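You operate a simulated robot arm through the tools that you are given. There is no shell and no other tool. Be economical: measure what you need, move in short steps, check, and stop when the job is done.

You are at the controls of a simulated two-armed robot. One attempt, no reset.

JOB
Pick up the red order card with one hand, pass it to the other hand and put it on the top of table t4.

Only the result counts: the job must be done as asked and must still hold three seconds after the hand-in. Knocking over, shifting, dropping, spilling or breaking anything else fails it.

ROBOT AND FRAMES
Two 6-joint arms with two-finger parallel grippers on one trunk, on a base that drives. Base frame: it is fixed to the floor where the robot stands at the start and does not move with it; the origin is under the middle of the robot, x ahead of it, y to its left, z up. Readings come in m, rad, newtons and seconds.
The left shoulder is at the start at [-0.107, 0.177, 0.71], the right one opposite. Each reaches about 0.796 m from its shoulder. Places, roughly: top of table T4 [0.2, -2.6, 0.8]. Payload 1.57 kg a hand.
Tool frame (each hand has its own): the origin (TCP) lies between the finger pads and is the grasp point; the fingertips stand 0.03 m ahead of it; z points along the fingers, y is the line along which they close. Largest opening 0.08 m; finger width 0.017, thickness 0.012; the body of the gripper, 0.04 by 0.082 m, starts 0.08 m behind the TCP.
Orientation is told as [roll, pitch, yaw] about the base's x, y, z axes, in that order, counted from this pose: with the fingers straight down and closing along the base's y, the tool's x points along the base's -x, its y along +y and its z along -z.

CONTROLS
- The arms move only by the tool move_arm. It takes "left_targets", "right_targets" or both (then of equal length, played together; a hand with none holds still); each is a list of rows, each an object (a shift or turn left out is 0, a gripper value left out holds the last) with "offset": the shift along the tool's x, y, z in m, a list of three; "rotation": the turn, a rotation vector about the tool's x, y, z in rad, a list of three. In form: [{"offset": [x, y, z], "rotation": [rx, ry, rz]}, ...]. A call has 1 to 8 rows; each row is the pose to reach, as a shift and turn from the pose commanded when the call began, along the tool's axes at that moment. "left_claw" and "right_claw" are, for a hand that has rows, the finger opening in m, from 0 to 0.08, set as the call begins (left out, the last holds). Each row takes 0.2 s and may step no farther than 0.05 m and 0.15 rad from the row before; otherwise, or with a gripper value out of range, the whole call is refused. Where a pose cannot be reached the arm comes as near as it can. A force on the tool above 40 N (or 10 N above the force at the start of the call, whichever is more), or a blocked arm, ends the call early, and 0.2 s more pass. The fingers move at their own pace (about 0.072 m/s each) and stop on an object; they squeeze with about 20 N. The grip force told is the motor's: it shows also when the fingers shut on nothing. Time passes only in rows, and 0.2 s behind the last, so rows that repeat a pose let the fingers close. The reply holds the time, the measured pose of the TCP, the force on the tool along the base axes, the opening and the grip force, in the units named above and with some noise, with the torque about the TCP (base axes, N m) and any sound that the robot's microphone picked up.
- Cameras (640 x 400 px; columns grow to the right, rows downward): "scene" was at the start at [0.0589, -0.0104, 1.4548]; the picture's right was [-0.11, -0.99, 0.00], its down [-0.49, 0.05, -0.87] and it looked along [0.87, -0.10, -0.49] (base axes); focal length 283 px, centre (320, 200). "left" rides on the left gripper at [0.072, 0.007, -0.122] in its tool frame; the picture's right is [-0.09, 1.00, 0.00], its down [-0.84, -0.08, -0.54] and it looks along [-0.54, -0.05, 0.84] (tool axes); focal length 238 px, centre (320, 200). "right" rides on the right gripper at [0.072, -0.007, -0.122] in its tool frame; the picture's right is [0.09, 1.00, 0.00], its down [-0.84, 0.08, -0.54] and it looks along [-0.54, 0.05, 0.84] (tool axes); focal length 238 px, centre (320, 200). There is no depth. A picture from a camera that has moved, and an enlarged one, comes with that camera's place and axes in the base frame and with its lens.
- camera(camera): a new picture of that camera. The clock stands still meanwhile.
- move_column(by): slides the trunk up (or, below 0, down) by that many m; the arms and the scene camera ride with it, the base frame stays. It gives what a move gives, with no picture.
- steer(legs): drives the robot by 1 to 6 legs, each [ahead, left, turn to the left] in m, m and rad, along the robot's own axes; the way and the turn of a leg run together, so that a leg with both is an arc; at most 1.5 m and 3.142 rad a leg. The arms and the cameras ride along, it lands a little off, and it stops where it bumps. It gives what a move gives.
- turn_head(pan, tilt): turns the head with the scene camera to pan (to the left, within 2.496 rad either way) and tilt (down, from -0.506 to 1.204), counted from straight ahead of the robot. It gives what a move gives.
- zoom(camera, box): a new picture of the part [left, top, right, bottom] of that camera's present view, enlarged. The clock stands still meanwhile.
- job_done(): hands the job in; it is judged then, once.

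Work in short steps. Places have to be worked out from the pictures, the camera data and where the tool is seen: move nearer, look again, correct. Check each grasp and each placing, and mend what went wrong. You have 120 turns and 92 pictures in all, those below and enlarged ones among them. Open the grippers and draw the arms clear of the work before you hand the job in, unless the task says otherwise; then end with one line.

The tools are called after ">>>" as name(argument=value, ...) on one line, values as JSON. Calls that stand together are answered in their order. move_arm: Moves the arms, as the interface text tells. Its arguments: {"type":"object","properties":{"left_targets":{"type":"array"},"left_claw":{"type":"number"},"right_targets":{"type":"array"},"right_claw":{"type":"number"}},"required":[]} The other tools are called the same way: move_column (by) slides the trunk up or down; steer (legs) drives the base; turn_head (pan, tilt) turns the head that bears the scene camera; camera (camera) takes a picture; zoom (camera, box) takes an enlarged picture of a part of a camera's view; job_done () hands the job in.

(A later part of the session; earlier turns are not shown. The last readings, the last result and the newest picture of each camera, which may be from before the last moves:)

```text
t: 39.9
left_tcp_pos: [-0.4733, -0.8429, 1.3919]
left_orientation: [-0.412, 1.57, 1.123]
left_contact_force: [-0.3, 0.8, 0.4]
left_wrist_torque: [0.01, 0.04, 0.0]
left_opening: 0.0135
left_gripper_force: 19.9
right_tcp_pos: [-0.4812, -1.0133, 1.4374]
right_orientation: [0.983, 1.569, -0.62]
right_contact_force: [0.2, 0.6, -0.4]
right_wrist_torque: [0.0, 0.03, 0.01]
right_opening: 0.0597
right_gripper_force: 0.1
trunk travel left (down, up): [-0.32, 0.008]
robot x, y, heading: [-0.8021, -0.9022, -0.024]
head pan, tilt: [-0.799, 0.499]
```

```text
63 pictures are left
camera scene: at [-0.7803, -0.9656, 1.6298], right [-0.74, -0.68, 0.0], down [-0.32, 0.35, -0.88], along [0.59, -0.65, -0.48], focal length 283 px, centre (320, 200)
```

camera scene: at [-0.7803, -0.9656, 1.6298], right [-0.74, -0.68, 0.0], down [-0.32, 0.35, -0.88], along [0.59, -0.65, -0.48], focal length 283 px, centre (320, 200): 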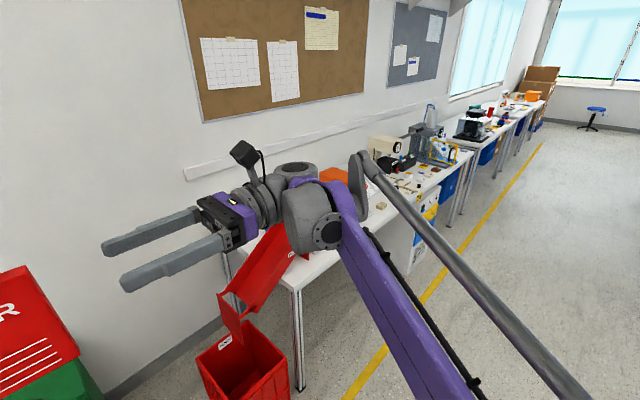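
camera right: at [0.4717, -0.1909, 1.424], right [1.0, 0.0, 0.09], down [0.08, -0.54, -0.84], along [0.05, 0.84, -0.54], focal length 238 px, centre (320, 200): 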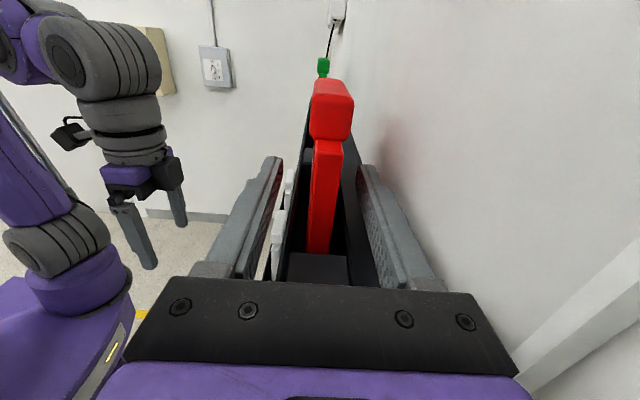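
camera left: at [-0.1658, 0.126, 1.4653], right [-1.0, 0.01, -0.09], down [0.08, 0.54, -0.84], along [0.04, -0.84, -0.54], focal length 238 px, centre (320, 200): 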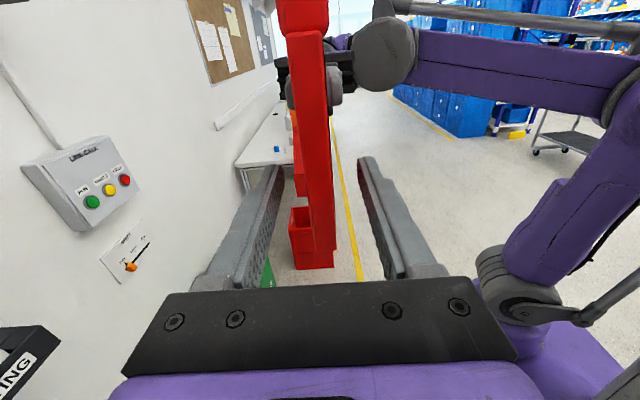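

The strafe worked. I continue right another metre along the front of the table, correct the heading a little, and look at the tabletop.

>>> steer(legs=[[0, -1.1, 0.03]])

>>> turn_head(pan=-0.4, tilt=0.55)

>>> camera(camera="scene")

```text
t: 49.7
left_tcp_pos: [-0.4853, -1.9101, 1.3939]
left_orientation: [-0.425, 1.571, 1.147]
left_contact_force: [-0.5, -1.2, 0.5]
left_wrist_torque: [0.01, 0.01, 0.02]
left_opening: 0.0135
left_gripper_force: 19.6
right_tcp_pos: [-0.4869, -2.0829, 1.4366]
right_orientation: [0.97, 1.567, -0.591]
right_contact_force: [-0.5, -0.8, 0.1]
right_wrist_torque: [0.02, 0.0, -0.03]
right_opening: 0.0599
right_gripper_force: 0.2
trunk travel left (down, up): [-0.32, 0.008]
robot x, y, heading: [-0.8104, -1.9811, 0.013]
head pan, tilt: [-0.799, 0.499]
```

```text
t: 50.6
left_tcp_pos: [-0.4858, -1.9098, 1.3921]
left_orientation: [-0.301, 1.569, 1.276]
left_contact_force: [-1.0, -0.3, -0.4]
left_wrist_torque: [0.07, 0.04, 0.02]
left_opening: 0.0135
left_gripper_force: 20.1
right_tcp_pos: [-0.487, -2.0812, 1.4366]
right_orientation: [0.948, 1.568, -0.615]
right_contact_force: [1.0, -0.5, -0.8]
right_wrist_torque: [-0.01, 0.03, 0.04]
right_opening: 0.0599
right_gripper_force: 0.1
trunk travel left (down, up): [-0.32, 0.008]
robot x, y, heading: [-0.8095, -1.9799, 0.011]
head pan, tilt: [-0.4, 0.55]
```

```text
62 pictures are left
camera scene: at [-0.7689, -2.0153, 1.6252], right [-0.38, -0.92, 0.0], down [-0.48, 0.2, -0.85], along [0.79, -0.32, -0.52], focal length 283 px, centre (320, 200)
```

scene: 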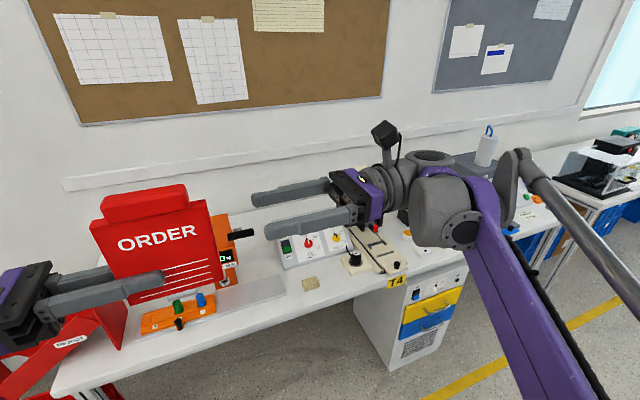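

The view is blocked by the right arm, so I lower it in the free space in front of the robot, then look again. The T4 label is visible on the table's front edge.

>>> move_arm(right_targets=[{"offset": [-0.045, 0.01, 0.01]}, {"offset": [-0.09, 0.02, 0.02]}, {"offset": [-0.135, 0.03, 0.02]}, {"offset": [-0.18, 0.04, 0.02]}, {"offset": [-0.225, 0.05, 0.02]}, {"offset": [-0.27, 0.06, 0.02]}])

>>> camera(camera="scene")

```text
t: 52.0
left_tcp_pos: [-0.4859, -1.9104, 1.3919]
left_orientation: [0.715, 1.571, 2.292]
left_contact_force: [0.1, -0.2, -0.1]
left_wrist_torque: [-0.01, -0.02, -0.01]
left_opening: 0.0134
left_gripper_force: 19.5
right_tcp_pos: [-0.4239, -2.0608, 1.1662]
right_orientation: [0.929, 1.568, -0.632]
right_contact_force: [0.5, 0.0, 0.4]
right_wrist_torque: [0.02, 0.05, 0.03]
right_opening: 0.0597
right_gripper_force: 0.1
trunk travel left (down, up): [-0.32, 0.008]
robot x, y, heading: [-0.815, -1.9829, 0.008]
head pan, tilt: [-0.4, 0.55]
```

```text
61 pictures are left
camera scene: at [-0.7675, -2.0158, 1.6252], right [-0.38, -0.93, 0.0], down [-0.48, 0.2, -0.85], along [0.79, -0.32, -0.52], focal length 283 px, centre (320, 200)
```

scene: 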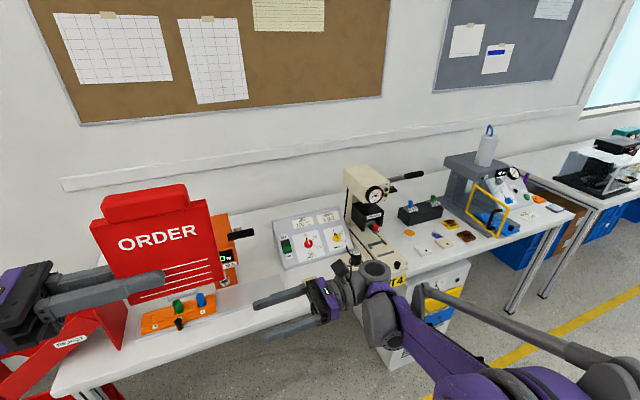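

I can now see the tabletop. I zoom in to find a free patch.

>>> zoom(camera="scene", box=[100, 180, 420, 380])

>>> zoom(camera="scene", box=[330, 130, 590, 292])

```text
2.00 times, centred on (260, 280) of scene
camera zoom: at [-0.7675, -2.0158, 1.6252], right [-0.38, -0.93, 0.0], down [-0.48, 0.2, -0.85], along [0.79, -0.32, -0.52], focal length 567 px, centre (440, 40)
```

zoom: 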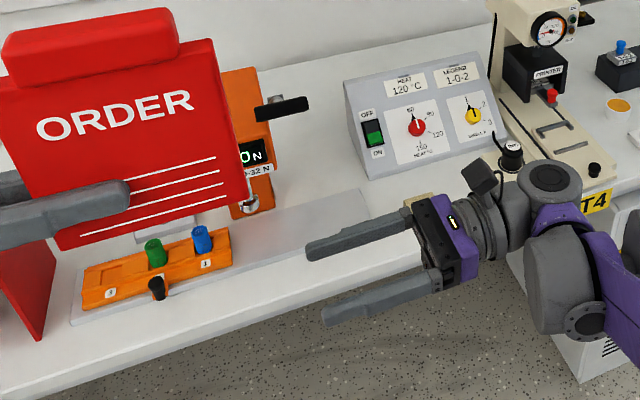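

```text
2.46 times, centred on (460, 211) of scene
camera zoom: at [-0.7675, -2.0158, 1.6252], right [-0.38, -0.93, 0.0], down [-0.48, 0.2, -0.85], along [0.79, -0.32, -0.52], focal length 698 px, centre (-25, 173)
```

zoom: 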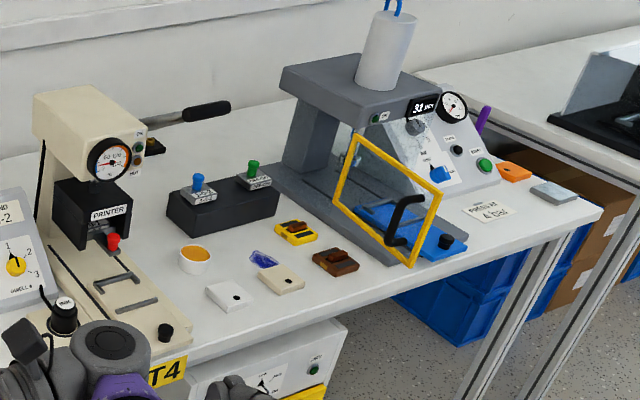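

Candidates are the bare patch between the orange press's plate and the white press, and the back of the table. The right gripper hides part of the patch, so I drop it a little more and look at that patch enlarged.

>>> move_arm(right_targets=[{"offset": [-0.04, -0.02, 0]}, {"offset": [-0.08, -0.04, 0]}, {"offset": [-0.12, -0.06, 0]}, {"offset": [-0.16, -0.06, 0]}])

>>> zoom(camera="scene", box=[200, 180, 440, 330])

```text
t: 53.0
left_tcp_pos: [-0.4848, -1.9108, 1.3922]
left_orientation: [0.674, 1.569, 2.248]
left_contact_force: [0.0, 0.5, -1.0]
left_wrist_torque: [0.01, -0.02, -0.01]
left_opening: 0.0136
left_gripper_force: 19.9
right_tcp_pos: [-0.4874, -2.0643, 1.005]
right_orientation: [0.97, 1.569, -0.593]
right_contact_force: [0.1, -0.2, -0.5]
right_wrist_torque: [-0.02, 0.03, 0.0]
right_opening: 0.0598
right_gripper_force: 0.0
trunk travel left (down, up): [-0.32, 0.008]
robot x, y, heading: [-0.8108, -1.9807, 0.008]
head pan, tilt: [-0.4, 0.55]
```

```text
2.67 times, centred on (320, 255) of scene
camera zoom: at [-0.7673, -2.0161, 1.6252], right [-0.38, -0.93, 0.0], down [-0.48, 0.2, -0.85], along [0.79, -0.32, -0.52], focal length 756 px, centre (320, 53)
```

zoom: 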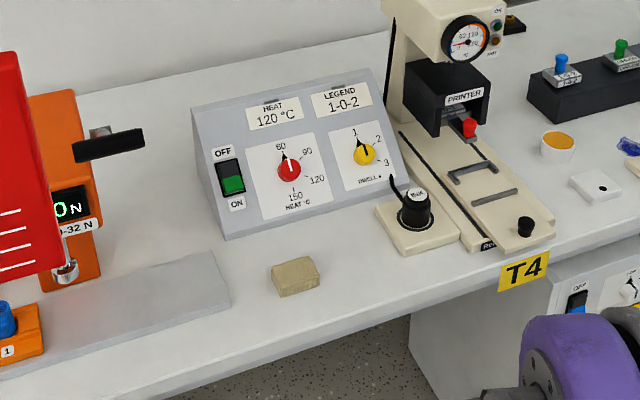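

The bare patch on T4 between the small tan block (y≈-2.26) and the cream knob base (y≈-2.43) is about 0.13 wide and 0.16 deep, so the card fits there lengthways along x. I'll turn the left hand about its finger axis so the card leans back toward the robot and can be laid down. I do this turn here, in free space.

>>> move_arm(left_targets=[{"rotation": [0, 0, 0.137]}, {"rotation": [0, 0, 0.274]}, {"rotation": [0, 0, 0.411]}, {"rotation": [0, 0, 0.548]}, {"rotation": [0, 0, 0.685]}, {"rotation": [0, 0, 0.822]}, {"rotation": [0, 0, 0.96]}])

>>> turn_head(pan=0.0, tilt=1.0)

>>> camera(camera="scene")

```text
t: 54.6
left_tcp_pos: [-0.4864, -1.909, 1.3919]
left_orientation: [-1.57, 0.607, 0.004]
left_contact_force: [0.2, 0.1, 0.4]
left_wrist_torque: [0.02, -0.03, 0.02]
left_opening: 0.0135
left_gripper_force: 19.7
right_tcp_pos: [-0.4881, -2.062, 1.0061]
right_orientation: [0.96, 1.569, -0.604]
right_contact_force: [-0.3, 0.3, -0.8]
right_wrist_torque: [0.03, -0.01, 0.0]
right_opening: 0.0602
right_gripper_force: 0.1
trunk travel left (down, up): [-0.32, 0.008]
robot x, y, heading: [-0.8098, -1.9779, 0.017]
head pan, tilt: [-0.4, 0.55]
```

```text
t: 55.5
left_tcp_pos: [-0.4844, -1.9104, 1.3921]
left_orientation: [-1.57, 0.61, 0.005]
left_contact_force: [-0.3, -0.8, 0.5]
left_wrist_torque: [0.04, 0.01, -0.02]
left_opening: 0.0135
left_gripper_force: 19.6
right_tcp_pos: [-0.4884, -2.0625, 1.0078]
right_orientation: [0.964, 1.567, -0.599]
right_contact_force: [0.6, 0.4, 0.3]
right_wrist_torque: [0.01, -0.02, 0.01]
right_opening: 0.0602
right_gripper_force: 0.0
trunk travel left (down, up): [-0.32, 0.008]
robot x, y, heading: [-0.8119, -1.9807, 0.012]
head pan, tilt: [0.0, 1.0]
```

```text
57 pictures are left
camera scene: at [-0.7823, -1.9805, 1.5887], right [0.01, -1.0, 0.0], down [-0.84, -0.01, -0.54], along [0.54, 0.01, -0.84], focal length 283 px, centre (320, 200)
```

scene: 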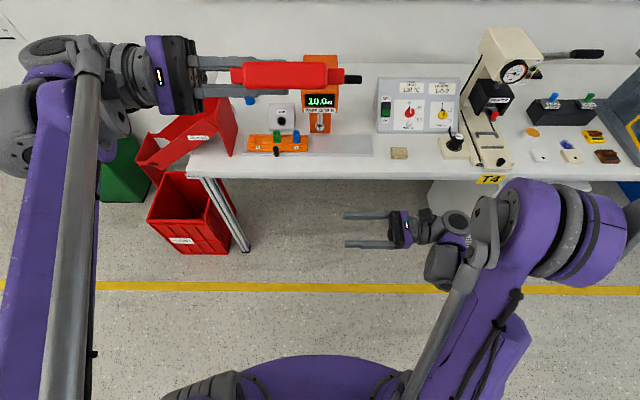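

The overhead view confirms the patch at y -2.30 to -2.43, and shows the base is small enough to come close to the table. The right elbow sticks out in its low pose, so I raise that hand again. At the same time I pitch the left fingers 20° down.

>>> move_arm(left_targets=[{"rotation": [-0.096, -0.067, 0]}, {"rotation": [-0.192, -0.133, 0]}, {"rotation": [-0.287, -0.2, 0]}, {"rotation": [-0.287, -0.2, 0]}, {"rotation": [-0.287, -0.2, 0]}, {"rotation": [-0.287, -0.2, 0]}, {"rotation": [-0.287, -0.2, 0]}, {"rotation": [-0.287, -0.2, 0]}], right_targets=[{"offset": [0.045, 0.015, 0]}, {"offset": [0.09, 0.03, 0]}, {"offset": [0.135, 0.045, 0]}, {"offset": [0.18, 0.05, 0]}, {"offset": [0.225, 0.045, 0]}, {"offset": [0.27, 0.035, 0]}, {"offset": [0.315, 0.025, -0.01]}, {"offset": [0.36, 0.015, -0.015]}])

>>> steer(legs=[[0, -0.41, 0]])

>>> camera(camera="scene")

```text
t: 57.3
left_tcp_pos: [-0.4861, -1.9106, 1.3919]
left_orientation: [-1.151, 0.568, 0.238]
left_contact_force: [-0.7, -0.5, -0.2]
left_wrist_torque: [0.0, 0.01, 0.0]
left_opening: 0.0139
left_gripper_force: 19.9
right_tcp_pos: [-0.4747, -2.0776, 1.3655]
right_orientation: [0.956, 1.567, -0.605]
right_contact_force: [-0.4, -0.4, 0.8]
right_wrist_torque: [-0.03, -0.01, 0.0]
right_opening: 0.0599
right_gripper_force: 0.1
trunk travel left (down, up): [-0.32, 0.008]
robot x, y, heading: [-0.808, -1.9798, 0.01]
head pan, tilt: [0.0, 1.0]
```

```text
t: 61.5
left_tcp_pos: [-0.482, -2.3285, 1.3919]
left_orientation: [-1.151, 0.569, 0.242]
left_contact_force: [-0.2, 0.0, -1.1]
left_wrist_torque: [0.04, -0.05, 0.01]
left_opening: 0.0132
left_gripper_force: 19.6
right_tcp_pos: [-0.4681, -2.494, 1.3661]
right_orientation: [0.946, 1.569, -0.613]
right_contact_force: [0.4, -0.6, 0.0]
right_wrist_torque: [-0.02, 0.01, 0.01]
right_opening: 0.0599
right_gripper_force: 0.1
trunk travel left (down, up): [-0.32, 0.008]
robot x, y, heading: [-0.8056, -2.3962, 0.017]
head pan, tilt: [0.0, 1.0]
```

```text
56 pictures are left
camera scene: at [-0.7773, -2.3992, 1.5887], right [0.01, -1.0, 0.0], down [-0.84, -0.01, -0.54], along [0.54, 0.01, -0.84], focal length 283 px, centre (320, 200)
```

scene: 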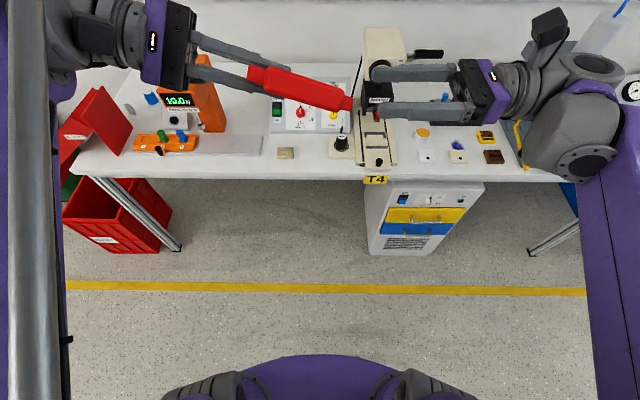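

The hand is pitched as wanted. The patch measures y -2.291 to -2.417 from here, and the TCP is at y=-2.3285, so the card will lie about centred. I drive 0.30 m forward with both hands held high.

>>> steer(legs=[[0.3, 0, -0.015]])

>>> camera(camera="scene")

>>> camera(camera="left")

```text
t: 63.5
left_tcp_pos: [-0.1815, -2.335, 1.3927]
left_orientation: [-1.153, 0.569, 0.223]
left_contact_force: [-0.8, 0.0, 1.1]
left_wrist_torque: [0.01, 0.02, 0.0]
left_opening: 0.0133
left_gripper_force: 19.5
right_tcp_pos: [-0.1724, -2.4994, 1.3643]
right_orientation: [0.953, 1.568, -0.625]
right_contact_force: [0.3, 0.7, -0.4]
right_wrist_torque: [0.01, -0.02, -0.01]
right_opening: 0.0599
right_gripper_force: 0.1
trunk travel left (down, up): [-0.32, 0.008]
robot x, y, heading: [-0.5099, -2.4022, -0.01]
head pan, tilt: [0.0, 1.0]
```

```text
55 pictures are left
camera scene: at [-0.479, -2.3991, 1.5885], right [-0.01, -1.0, 0.0], down [-0.84, 0.01, -0.54], along [0.54, 0.0, -0.84], focal length 283 px, centre (320, 200)
```

scene: 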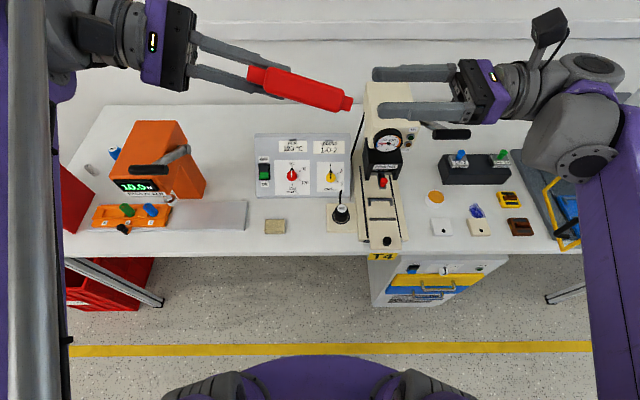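

```text
54 pictures are left
camera left: at [-0.2423, -2.2316, 1.4664], right [-0.49, 0.31, -0.82], down [0.74, 0.64, -0.21], along [0.46, -0.7, -0.54], focal length 238 px, centre (320, 200)
```

left: 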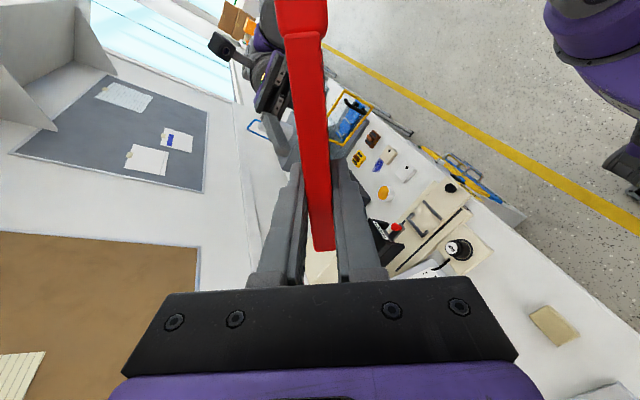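

The clearer view refines the patch to x -0.15 to 0.04, y -2.295 to -2.425, and TCP y≈-2.335 suits it. I move the left hand 0.15 forward at height.

>>> move_arm(left_targets=[{"offset": [-0.0312, -0.0216, -0.0005]}, {"offset": [-0.0625, -0.0432, -0.0009]}, {"offset": [-0.0937, -0.0649, -0.0014]}, {"offset": [-0.125, -0.0865, -0.0018]}])

>>> move_arm(left_targets=[{"offset": [-0.0242, 0.0346, 0.0155]}, {"offset": [-0.0484, 0.0693, 0.0309]}, {"offset": [-0.0726, 0.1039, 0.0464]}, {"offset": [-0.0968, 0.1385, 0.0619]}, {"offset": [-0.121, 0.1732, 0.0773]}])

```text
t: 64.5
left_tcp_pos: [-0.0271, -2.3316, 1.3938]
left_orientation: [-1.152, 0.57, 0.221]
left_contact_force: [0.8, -0.4, -0.2]
left_wrist_torque: [-0.01, 0.0, -0.07]
left_opening: 0.0134
left_gripper_force: 19.4
right_tcp_pos: [-0.1688, -2.4997, 1.3652]
right_orientation: [0.558, 1.571, -1.023]
right_contact_force: [0.5, -0.3, 0.0]
right_wrist_torque: [0.03, 0.01, 0.0]
right_opening: 0.0603
right_gripper_force: 0.1
trunk travel left (down, up): [-0.32, 0.008]
robot x, y, heading: [-0.5067, -2.3942, -0.008]
head pan, tilt: [0.0, 1.0]
```

```text
t: 65.7
left_tcp_pos: [-0.0278, -2.3313, 1.1673]
left_orientation: [-1.153, 0.568, 0.222]
left_contact_force: [0.7, 0.2, 0.8]
left_wrist_torque: [0.0, 0.0, 0.02]
left_opening: 0.0136
left_gripper_force: 20.1
right_tcp_pos: [-0.1704, -2.4997, 1.365]
right_orientation: [0.873, 1.568, -0.707]
right_contact_force: [-0.7, -0.6, -0.1]
right_wrist_torque: [0.02, 0.0, 0.01]
right_opening: 0.06
right_gripper_force: 0.0
trunk travel left (down, up): [-0.32, 0.008]
robot x, y, heading: [-0.5063, -2.3971, -0.007]
head pan, tilt: [0.0, 1.0]
```

The descent is exact so far, at z=1.167. I take a look before going lower.

>>> camera(camera="scene")

>>> camera(camera="left")

```text
53 pictures are left
camera scene: at [-0.4779, -2.3989, 1.5887], right [-0.01, -1.0, 0.0], down [-0.84, 0.01, -0.54], along [0.54, 0.0, -0.84], focal length 283 px, centre (320, 200)
```

scene: 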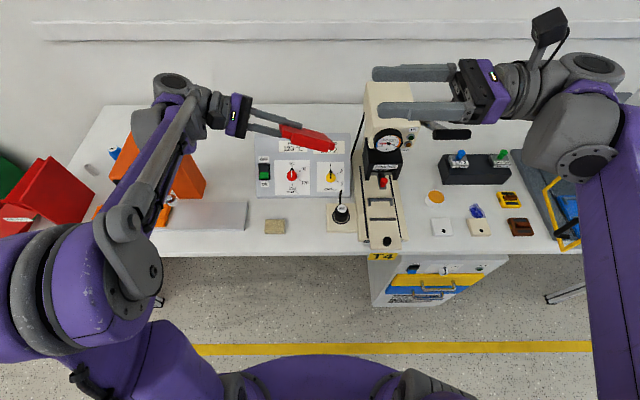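

```text
52 pictures are left
camera left: at [-0.0886, -2.2292, 1.242], right [-0.49, 0.3, -0.82], down [0.74, 0.64, -0.21], along [0.46, -0.7, -0.54], focal length 238 px, centre (320, 200)
```

left: 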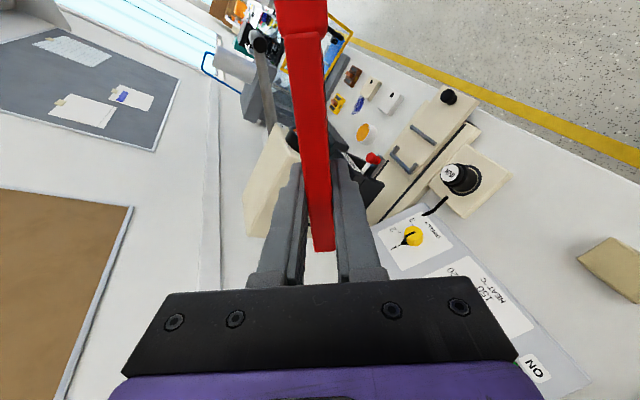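

The wrist will pass beside the orange press with roughly 5 cm to spare. I descend to z≈0.97 and check again.

>>> move_arm(left_targets=[{"offset": [-0.0242, 0.0346, 0.0155]}, {"offset": [-0.0484, 0.0693, 0.0309]}, {"offset": [-0.0726, 0.1039, 0.0464]}, {"offset": [-0.0968, 0.1385, 0.0619]}, {"offset": [-0.106, 0.1516, 0.0677]}])

>>> camera(camera="scene")

>>> camera(camera="left")

```text
t: 66.9
left_tcp_pos: [-0.027, -2.3363, 0.9689]
left_orientation: [-1.151, 0.568, 0.221]
left_contact_force: [-0.4, 0.0, 0.3]
left_wrist_torque: [0.02, 0.0, -0.05]
left_opening: 0.0132
left_gripper_force: 19.9
right_tcp_pos: [-0.1731, -2.4992, 1.3646]
right_orientation: [0.932, 1.567, -0.649]
right_contact_force: [0.2, -0.5, -0.4]
right_wrist_torque: [0.02, 0.01, 0.02]
right_opening: 0.0598
right_gripper_force: 0.0
trunk travel left (down, up): [-0.32, 0.008]
robot x, y, heading: [-0.5062, -2.4005, -0.006]
head pan, tilt: [0.0, 1.0]
```

```text
51 pictures are left
camera scene: at [-0.4782, -2.3991, 1.5887], right [-0.01, -1.0, 0.0], down [-0.84, 0.01, -0.54], along [0.54, 0.0, -0.84], focal length 283 px, centre (320, 200)
```

scene: 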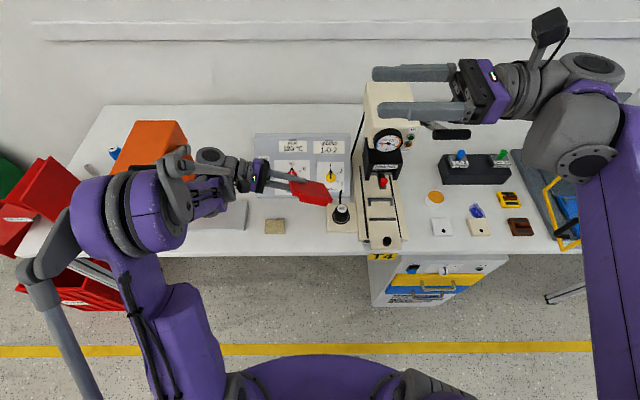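

```text
50 pictures are left
camera left: at [-0.0883, -2.2322, 1.0436], right [-0.49, 0.31, -0.82], down [0.74, 0.64, -0.21], along [0.46, -0.7, -0.54], focal length 238 px, centre (320, 200)
```

left: 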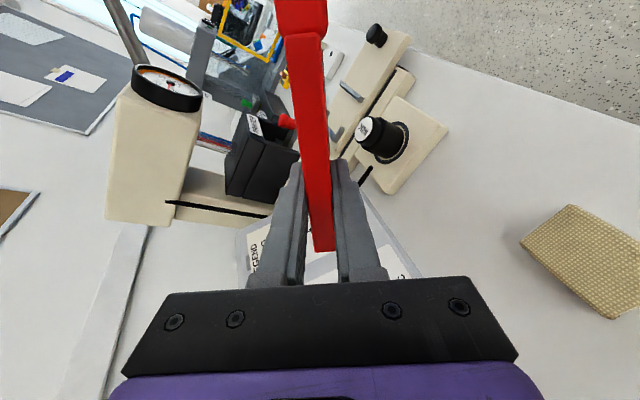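

The position looks good. A thin black stick near the knob needs a closer look before the last descent.

>>> zoom(camera="scene", box=[230, 130, 410, 250])

>>> zoom(camera="left", box=[240, 40, 640, 290])

```text
3.33 times, centred on (320, 190) of scene
camera zoom: at [-0.4782, -2.3991, 1.5887], right [-0.01, -1.0, 0.0], down [-0.84, 0.01, -0.54], along [0.54, 0.0, -0.84], focal length 945 px, centre (320, 233)
```

zoom: 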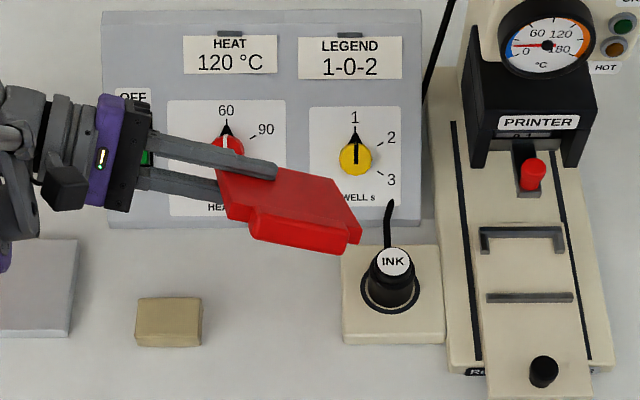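

```text
1.60 times, centred on (440, 165) of left
camera zoom: at [-0.0883, -2.2322, 1.0436], right [-0.49, 0.31, -0.82], down [0.74, 0.64, -0.21], along [0.46, -0.7, -0.54], focal length 381 px, centre (128, 256)
```

zoom: 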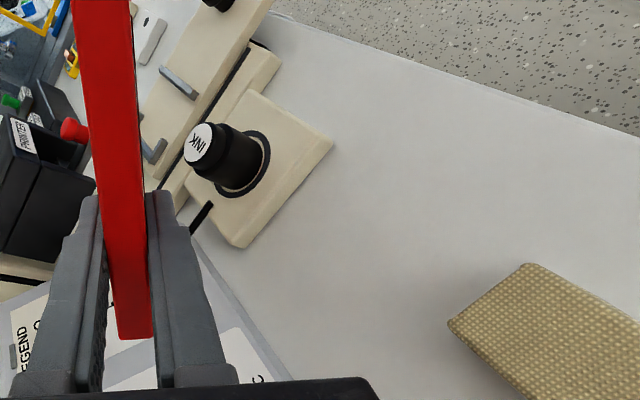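

The ink pot's brush points away from the card's path, and the gap fits the card with about 1 cm on each side. I lower to z≈0.88.

>>> move_arm(left_targets=[{"offset": [-0.024, 0.0342, 0.0153]}, {"offset": [-0.0479, 0.0685, 0.0306]}, {"offset": [-0.0479, 0.0685, 0.0306]}])

>>> zoom(camera="scene", box=[200, 130, 410, 270])

>>> camera(camera="left")

```text
t: 67.7
left_tcp_pos: [-0.0282, -2.3361, 0.8793]
left_orientation: [-1.15, 0.57, 0.223]
left_contact_force: [-0.8, -0.5, -0.2]
left_wrist_torque: [0.01, -0.01, 0.0]
left_opening: 0.0135
left_gripper_force: 20.2
right_tcp_pos: [-0.1713, -2.4999, 1.3653]
right_orientation: [1.02, 1.566, -0.56]
right_contact_force: [-0.3, -0.2, -0.7]
right_wrist_torque: [-0.04, 0.01, -0.03]
right_opening: 0.0602
right_gripper_force: 0.0
trunk travel left (down, up): [-0.32, 0.008]
robot x, y, heading: [-0.508, -2.3988, -0.009]
head pan, tilt: [0.0, 1.0]
```

```text
2.86 times, centred on (305, 200) of scene
camera zoom: at [-0.4788, -2.3993, 1.5887], right [-0.01, -1.0, 0.0], down [-0.84, 0.01, -0.54], along [0.54, 0.0, -0.84], focal length 810 px, centre (363, 200)
```

zoom: 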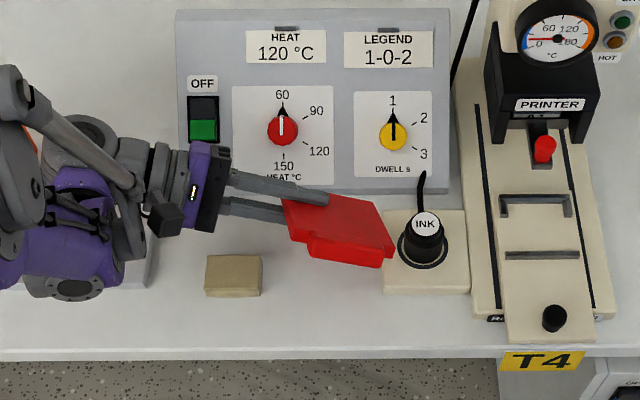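

```text
46 pictures are left
camera left: at [-0.0898, -2.232, 0.9538], right [-0.49, 0.31, -0.82], down [0.74, 0.64, -0.21], along [0.46, -0.7, -0.54], focal length 238 px, centre (320, 200)
```

left: 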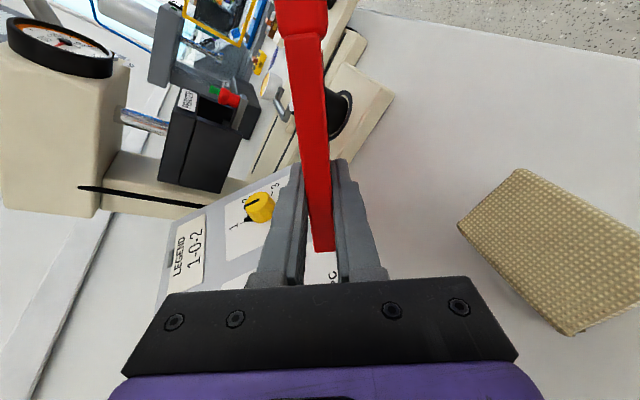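

Held this way the card would settle with some yaw onto the ink base. I raise slightly and re-orient so the card's long axis lies exactly along x and its right edge touches down first (30° tilt only).

>>> move_arm(left_targets=[{"offset": [0.0215, -0.0308, -0.0138]}, {"offset": [0.0215, -0.0308, -0.0138], "rotation": [-0.0327, -0.0128, 0.1206]}, {"offset": [0.0215, -0.0308, -0.0138], "rotation": [-0.0655, -0.0256, 0.2412]}, {"offset": [0.0215, -0.0308, -0.0138], "rotation": [-0.0982, -0.0383, 0.3618]}, {"offset": [0.0215, -0.0308, -0.0138], "rotation": [-0.131, -0.0511, 0.4824]}, {"offset": [0.0215, -0.0308, -0.0138], "rotation": [-0.1637, -0.0639, 0.603]}])

>>> zoom(camera="scene", box=[200, 130, 410, 270])

>>> camera(camera="left")

```text
t: 69.1
left_tcp_pos: [-0.0286, -2.335, 0.9205]
left_orientation: [-1.047, -0.001, -0.001]
left_contact_force: [-0.7, 0.4, 0.2]
left_wrist_torque: [0.05, -0.01, -0.01]
left_opening: 0.0135
left_gripper_force: 20.1
right_tcp_pos: [-0.1724, -2.501, 1.3646]
right_orientation: [0.982, 1.566, -0.596]
right_contact_force: [0.6, -0.6, 0.5]
right_wrist_torque: [0.01, -0.04, 0.0]
right_opening: 0.0597
right_gripper_force: 0.1
trunk travel left (down, up): [-0.32, 0.008]
robot x, y, heading: [-0.5073, -2.3998, -0.011]
head pan, tilt: [0.0, 1.0]
```

```text
2.86 times, centred on (305, 200) of scene
camera zoom: at [-0.4785, -2.3993, 1.5887], right [-0.01, -1.0, 0.0], down [-0.84, 0.01, -0.54], along [0.54, 0.0, -0.84], focal length 810 px, centre (363, 200)
```

zoom: 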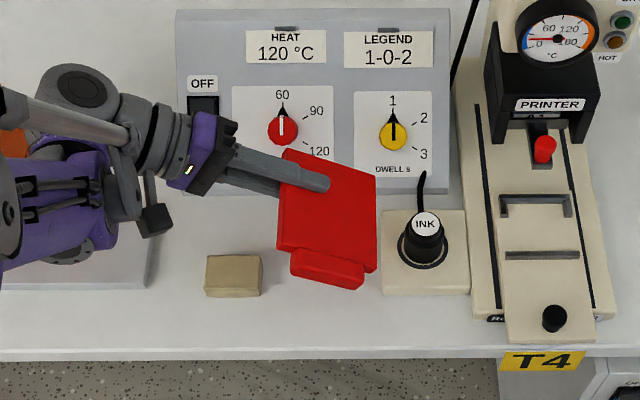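

```text
44 pictures are left
camera left: at [-0.1003, -2.2268, 0.9739], right [0.09, 0.5, -0.86], down [0.84, 0.43, 0.34], along [0.54, -0.75, -0.38], focal length 238 px, centre (320, 200)
```

left: 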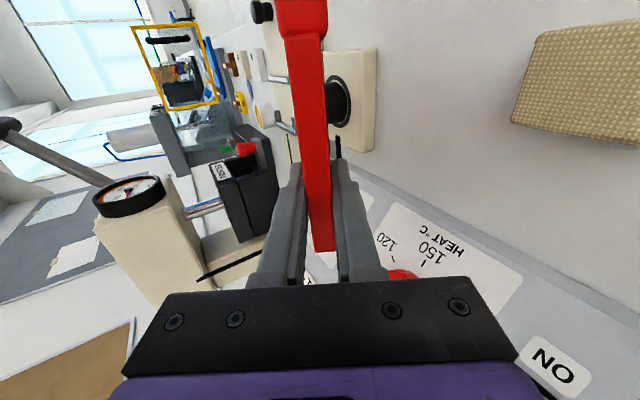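

The orientation is exact. I lower to z≈0.862, just above the expected contact height of about 0.851.

>>> move_arm(left_targets=[{"offset": [0, 0.026, 0.015]}, {"offset": [0, 0.0507, 0.0293]}, {"offset": [0, 0.0507, 0.0293]}])

>>> zoom(camera="scene", box=[200, 130, 410, 270])

>>> camera(camera="left")

```text
t: 69.9
left_tcp_pos: [-0.0261, -2.3347, 0.8628]
left_orientation: [-1.046, 0.0, -0.001]
left_contact_force: [0.2, -0.7, -0.8]
left_wrist_torque: [0.0, 0.0, -0.04]
left_opening: 0.0135
left_gripper_force: 20.0
right_tcp_pos: [-0.1722, -2.5001, 1.364]
right_orientation: [0.991, 1.567, -0.591]
right_contact_force: [-0.3, -0.3, 0.9]
right_wrist_torque: [-0.01, 0.01, -0.01]
right_opening: 0.0597
right_gripper_force: 0.0
trunk travel left (down, up): [-0.32, 0.008]
robot x, y, heading: [-0.5089, -2.3978, -0.009]
head pan, tilt: [0.0, 1.0]
```

```text
2.86 times, centred on (305, 200) of scene
camera zoom: at [-0.4786, -2.3992, 1.5887], right [-0.01, -1.0, 0.0], down [-0.84, 0.01, -0.54], along [0.54, 0.0, -0.84], focal length 810 px, centre (363, 200)
```

zoom: 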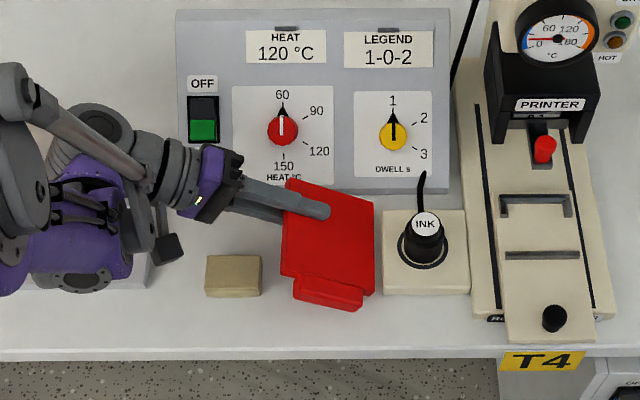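

```text
42 pictures are left
camera left: at [-0.0979, -2.2253, 0.9171], right [0.09, 0.5, -0.86], down [0.84, 0.43, 0.34], along [0.54, -0.75, -0.38], focal length 238 px, centre (320, 200)
```

left: 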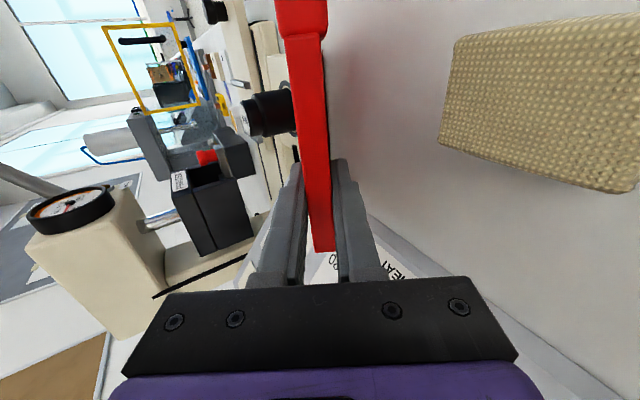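

The gaps on all sides look right. I lower in fine steps until the card's right edge touches.

>>> move_arm(left_targets=[{"offset": [0, 0.0035, 0.002]}, {"offset": [0, 0.0069, 0.004]}, {"offset": [0, 0.0095, 0.0055]}])

```text
t: 70.7
left_tcp_pos: [-0.0282, -2.3343, 0.8528]
left_orientation: [-1.047, 0.001, -0.002]
left_contact_force: [-0.6, -0.5, 1.0]
left_wrist_torque: [0.0, 0.0, -0.02]
left_opening: 0.0134
left_gripper_force: 19.7
right_tcp_pos: [-0.1722, -2.5002, 1.365]
right_orientation: [0.913, 1.568, -0.667]
right_contact_force: [-0.6, 0.4, 0.4]
right_wrist_torque: [0.01, -0.01, 0.01]
right_opening: 0.0601
right_gripper_force: 0.1
trunk travel left (down, up): [-0.32, 0.008]
robot x, y, heading: [-0.5052, -2.3955, -0.012]
head pan, tilt: [0.0, 1.0]
```

There is no contact yet at 0.853, so I keep lowering in 3 mm steps.

>>> move_arm(left_targets=[{"offset": [0, 0.0026, 0.0015]}, {"offset": [0, 0.0052, 0.003]}])

```text
t: 71.3
left_tcp_pos: [-0.0287, -2.3362, 0.8463]
left_orientation: [-1.051, -0.001, -0.001]
left_contact_force: [0.3, 6.1, 17.8]
left_wrist_torque: [-1.05, 0.03, 0.02]
left_opening: 0.0147
left_gripper_force: 20.2
right_tcp_pos: [-0.1722, -2.4984, 1.3664]
right_orientation: [0.985, 1.566, -0.597]
right_contact_force: [0.3, 1.5, 0.3]
right_wrist_torque: [-0.01, -0.02, -0.03]
right_opening: 0.0599
right_gripper_force: 0.1
trunk travel left (down, up): [-0.32, 0.008]
robot x, y, heading: [-0.5087, -2.3999, -0.004]
head pan, tilt: [0.0, 1.0]
```

Contact is clear at 18 N. I ease up 3 mm, then open the fingers only a little (0.03) so the lower finger stays above the tan block.

>>> move_arm(left_targets=[{"offset": [0, -0.0026, -0.0015]}, {"offset": [0, -0.0026, -0.0015]}])

>>> move_arm(left_claw=0.03, left_targets=[{"offset": [0, 0, 0]}, {"offset": [0, 0, 0]}])

>>> zoom(camera="scene", box=[200, 130, 410, 270])

>>> camera(camera="left")

```text
t: 71.9
left_tcp_pos: [-0.0284, -2.3364, 0.8489]
left_orientation: [-1.049, -0.002, -0.001]
left_contact_force: [3.3, -0.2, 11.9]
left_wrist_torque: [-0.88, -0.06, 0.24]
left_opening: 0.0139
left_gripper_force: 20.0
right_tcp_pos: [-0.1713, -2.5007, 1.3659]
right_orientation: [0.984, 1.567, -0.597]
right_contact_force: [0.3, -0.9, -0.1]
right_wrist_torque: [0.04, 0.0, -0.01]
right_opening: 0.0598
right_gripper_force: 0.1
trunk travel left (down, up): [-0.32, 0.008]
robot x, y, heading: [-0.5074, -2.3987, -0.008]
head pan, tilt: [0.0, 1.0]
```

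```text
t: 72.5
left_tcp_pos: [-0.0273, -2.3358, 0.8489]
left_orientation: [-1.047, 0.002, -0.001]
left_contact_force: [-0.5, 0.2, -0.3]
left_wrist_torque: [0.04, 0.01, -0.02]
left_opening: 0.0302
left_gripper_force: 0.1
right_tcp_pos: [-0.1718, -2.5001, 1.365]
right_orientation: [0.908, 1.568, -0.674]
right_contact_force: [-1.5, 0.7, -0.2]
right_wrist_torque: [0.0, 0.0, -0.02]
right_opening: 0.0598
right_gripper_force: 0.0
trunk travel left (down, up): [-0.32, 0.008]
robot x, y, heading: [-0.5053, -2.399, -0.006]
head pan, tilt: [0.0, 1.0]
```

```text
2.86 times, centred on (305, 200) of scene
camera zoom: at [-0.4782, -2.3991, 1.5886], right [-0.01, -1.0, 0.0], down [-0.84, 0.01, -0.54], along [0.54, 0.0, -0.84], focal length 810 px, centre (363, 200)
```

zoom: 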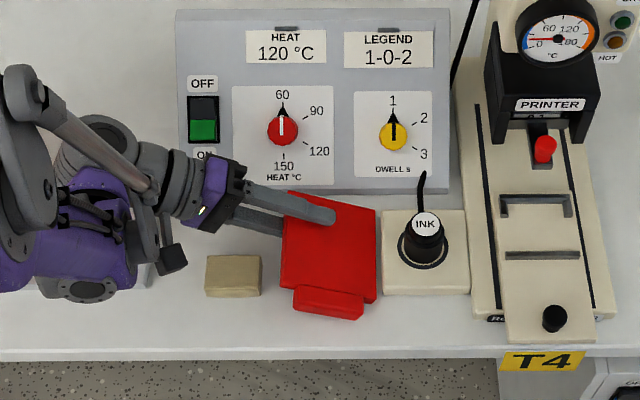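

```text
40 pictures are left
camera left: at [-0.1003, -2.2267, 0.9026], right [0.09, 0.5, -0.86], down [0.84, 0.43, 0.34], along [0.54, -0.75, -0.38], focal length 238 px, centre (320, 200)
```

left: 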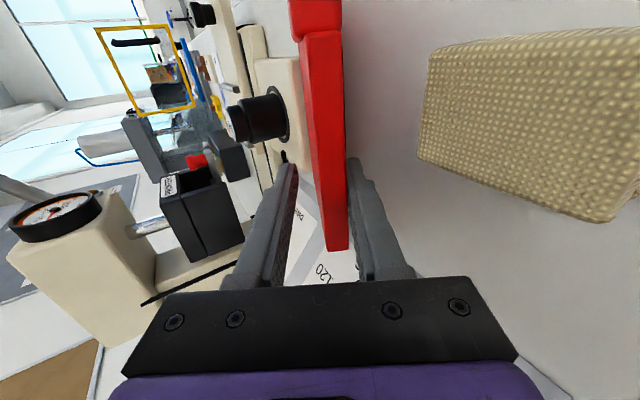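

The card now rests on its right edge and on the lower finger. I withdraw the fingers straight back 0.055 so it settles flat, staying clear of the orange press.

>>> move_arm(left_targets=[{"offset": [0, 0, -0.03]}, {"offset": [0, 0, -0.055]}])

>>> camera(camera="scene")

>>> camera(camera="left")

```text
t: 73.1
left_tcp_pos: [-0.0302, -2.2889, 0.8767]
left_orientation: [-1.047, 0.001, -0.002]
left_contact_force: [1.3, -0.7, 0.2]
left_wrist_torque: [0.0, 0.01, -0.03]
left_opening: 0.0303
left_gripper_force: 0.0
right_tcp_pos: [-0.172, -2.5001, 1.3661]
right_orientation: [0.922, 1.568, -0.657]
right_contact_force: [0.8, 1.1, -0.8]
right_wrist_torque: [0.0, 0.01, -0.01]
right_opening: 0.0602
right_gripper_force: 0.0
trunk travel left (down, up): [-0.32, 0.008]
robot x, y, heading: [-0.5049, -2.3974, -0.012]
head pan, tilt: [0.0, 1.0]
```

```text
39 pictures are left
camera scene: at [-0.4786, -2.3988, 1.5887], right [-0.01, -1.0, 0.0], down [-0.84, 0.01, -0.54], along [0.54, 0.0, -0.84], focal length 283 px, centre (320, 200)
```

scene: 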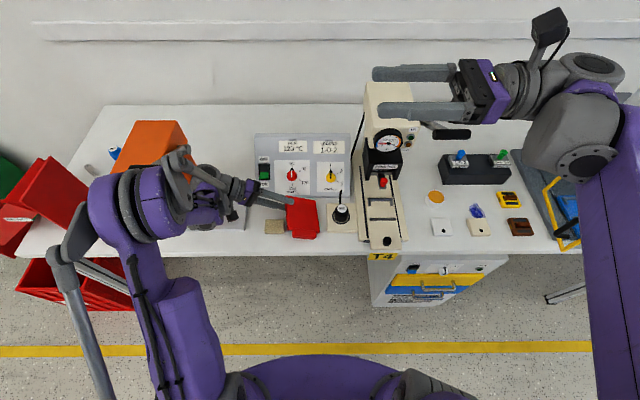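

```text
38 pictures are left
camera left: at [-0.102, -2.1789, 0.931], right [0.09, 0.5, -0.86], down [0.84, 0.43, 0.34], along [0.54, -0.75, -0.38], focal length 238 px, centre (320, 200)
```

left: 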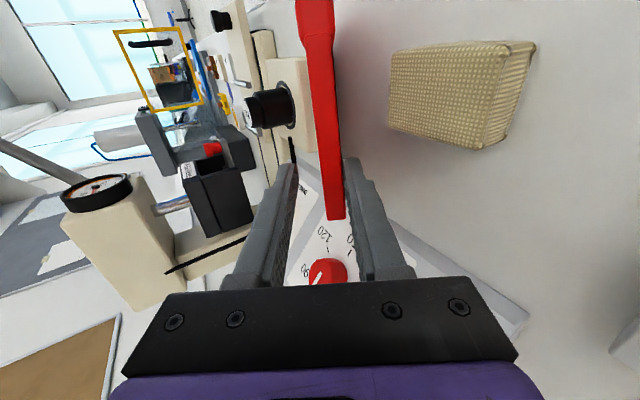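

I zoom in to see whether the card has come off the lower finger.

>>> zoom(camera="scene", box=[230, 160, 380, 260])

```text
4.00 times, centred on (305, 210) of scene
camera zoom: at [-0.4786, -2.3988, 1.5887], right [-0.01, -1.0, 0.0], down [-0.84, 0.01, -0.54], along [0.54, 0.0, -0.84], focal length 1134 px, centre (380, 160)
```

zoom: 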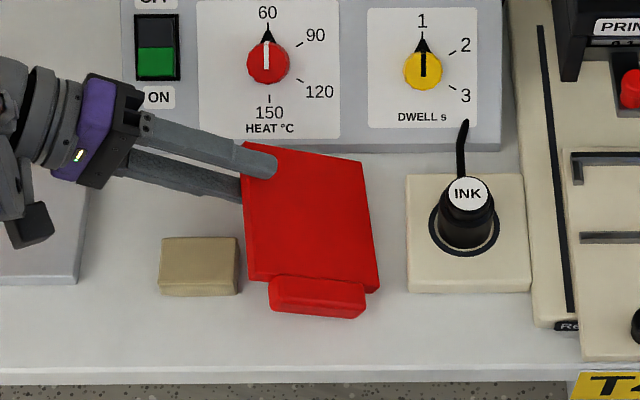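

The card was dragged about 2 cm along with the finger and turned slightly, and it still rests on the finger. I'll grip it again at this shallow depth, put it back in place, and then withdraw horizontally rather than along the rising finger axis.

>>> move_arm(left_claw=0.0, left_targets=[{"offset": [0, 0, 0]}, {"offset": [0, 0, 0]}, {"offset": [0, 0, 0]}])

>>> zoom(camera="scene", box=[230, 160, 380, 260])

```text
t: 73.9
left_tcp_pos: [-0.0293, -2.2886, 0.8773]
left_orientation: [-1.048, 0.0, 0.0]
left_contact_force: [-0.3, -0.5, 0.1]
left_wrist_torque: [0.02, 0.01, 0.01]
left_opening: 0.0132
left_gripper_force: 20.6
right_tcp_pos: [-0.1721, -2.5006, 1.3646]
right_orientation: [0.929, 1.567, -0.651]
right_contact_force: [-0.2, 0.4, -0.1]
right_wrist_torque: [0.03, 0.0, 0.01]
right_opening: 0.06
right_gripper_force: 0.1
trunk travel left (down, up): [-0.32, 0.008]
robot x, y, heading: [-0.5067, -2.3981, -0.011]
head pan, tilt: [0.0, 1.0]
```

```text
4.00 times, centred on (305, 210) of scene
camera zoom: at [-0.4782, -2.3991, 1.5887], right [-0.01, -1.0, 0.0], down [-0.84, 0.01, -0.54], along [0.54, 0.0, -0.84], focal length 1134 px, centre (380, 160)
```

zoom: 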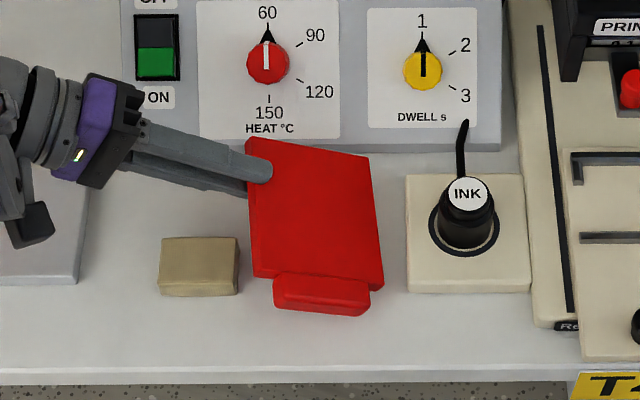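

The card is regripped at shallow depth, tilted 30° with its right edge lifted about 1.5 cm. I straighten it by about 0.09 rad, shift it 16 mm toward the ink side, and lower 10 mm.

>>> move_arm(left_targets=[{"offset": [-0.005, -0.008, 0.0139], "rotation": [0, 0.0745, 0.043]}, {"offset": [-0.005, 0.0007, 0.0189], "rotation": [0, 0.0745, 0.043]}, {"offset": [-0.005, 0.0007, 0.0189], "rotation": [0, 0.0745, 0.043]}])

>>> zoom(camera="scene", box=[230, 160, 380, 260])

```text
t: 74.7
left_tcp_pos: [-0.0251, -2.3046, 0.8657]
left_orientation: [-1.048, 0.0, -0.088]
left_contact_force: [1.1, 0.5, 4.3]
left_wrist_torque: [-0.35, 0.28, -0.03]
left_opening: 0.0137
left_gripper_force: 20.0
right_tcp_pos: [-0.171, -2.5003, 1.3647]
right_orientation: [0.981, 1.567, -0.598]
right_contact_force: [1.0, 0.0, -0.2]
right_wrist_torque: [0.01, 0.01, -0.01]
right_opening: 0.0601
right_gripper_force: 0.0
trunk travel left (down, up): [-0.32, 0.008]
robot x, y, heading: [-0.5071, -2.3992, -0.003]
head pan, tilt: [0.0, 1.0]
```

```text
4.00 times, centred on (305, 210) of scene
camera zoom: at [-0.4785, -2.3991, 1.5887], right [-0.01, -1.0, 0.0], down [-0.84, 0.01, -0.54], along [0.54, 0.0, -0.84], focal length 1134 px, centre (380, 160)
```

zoom: 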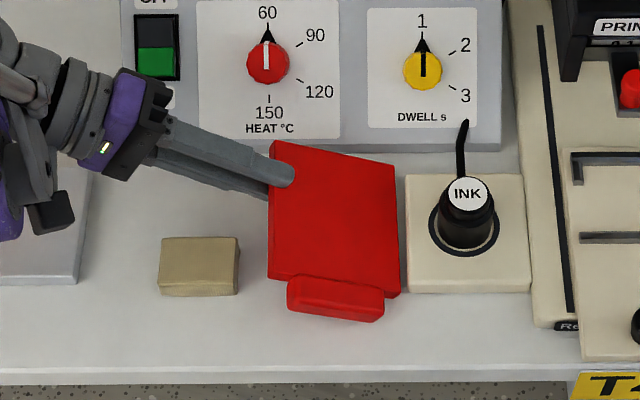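

The card just touches down (4 N) with good gaps on both sides. I now flatten it further, from 30° to 15°, pivoting about its right edge, so there's little left to drop.

>>> move_arm(left_targets=[{"offset": [0, 0.0143, 0.0013], "rotation": [0.131, 0, 0]}, {"offset": [0, 0.0288, 0.0035], "rotation": [0.262, 0, 0]}, {"offset": [0, 0.0288, 0.0035], "rotation": [0.262, 0, 0]}])

>>> zoom(camera="scene", box=[230, 160, 380, 260])

>>> camera(camera="left")

```text
t: 75.5
left_tcp_pos: [-0.0253, -2.2925, 0.84]
left_orientation: [-1.31, 0.001, -0.087]
left_contact_force: [0.0, -1.1, 0.5]
left_wrist_torque: [-0.09, 0.13, 0.04]
left_opening: 0.0131
left_gripper_force: 20.1
right_tcp_pos: [-0.1728, -2.5004, 1.3654]
right_orientation: [1.03, 1.567, -0.55]
right_contact_force: [0.1, -0.8, 0.4]
right_wrist_torque: [-0.01, 0.01, 0.0]
right_opening: 0.0599
right_gripper_force: 0.0
trunk travel left (down, up): [-0.32, 0.008]
robot x, y, heading: [-0.508, -2.3986, -0.009]
head pan, tilt: [0.0, 1.0]
```

```text
4.00 times, centred on (305, 210) of scene
camera zoom: at [-0.4786, -2.3995, 1.5887], right [-0.01, -1.0, 0.0], down [-0.84, 0.01, -0.54], along [0.54, 0.0, -0.84], focal length 1134 px, centre (380, 160)
```

zoom: 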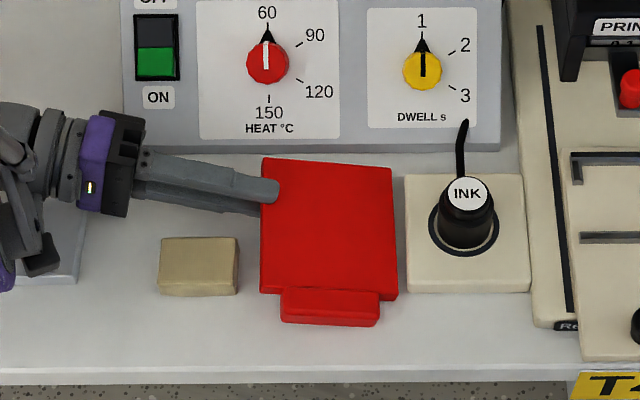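

```text
33 pictures are left
camera left: at [-0.0876, -2.1674, 0.863], right [0.11, 0.25, -0.96], down [0.88, 0.43, 0.21], along [0.47, -0.87, -0.17], focal length 238 px, centre (320, 200)
```

left: 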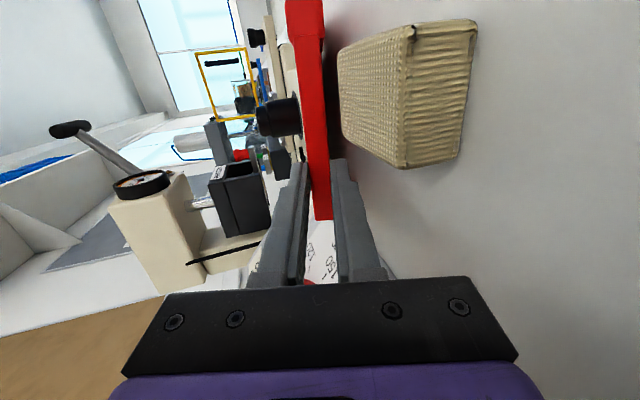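

The card lies nearly flat and straight in the gap. Before withdrawing I check the wrist's clearance to the orange press in the full view.

>>> zoom(camera="scene", box=[60, 90, 330, 260])

```text
2.35 times, centred on (195, 175) of scene
camera zoom: at [-0.4786, -2.3995, 1.5887], right [-0.01, -1.0, 0.0], down [-0.84, 0.01, -0.54], along [0.54, 0.0, -0.84], focal length 667 px, centre (614, 259)
```

zoom: 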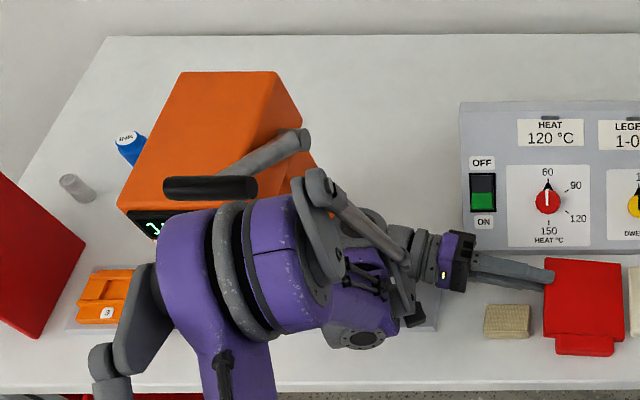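

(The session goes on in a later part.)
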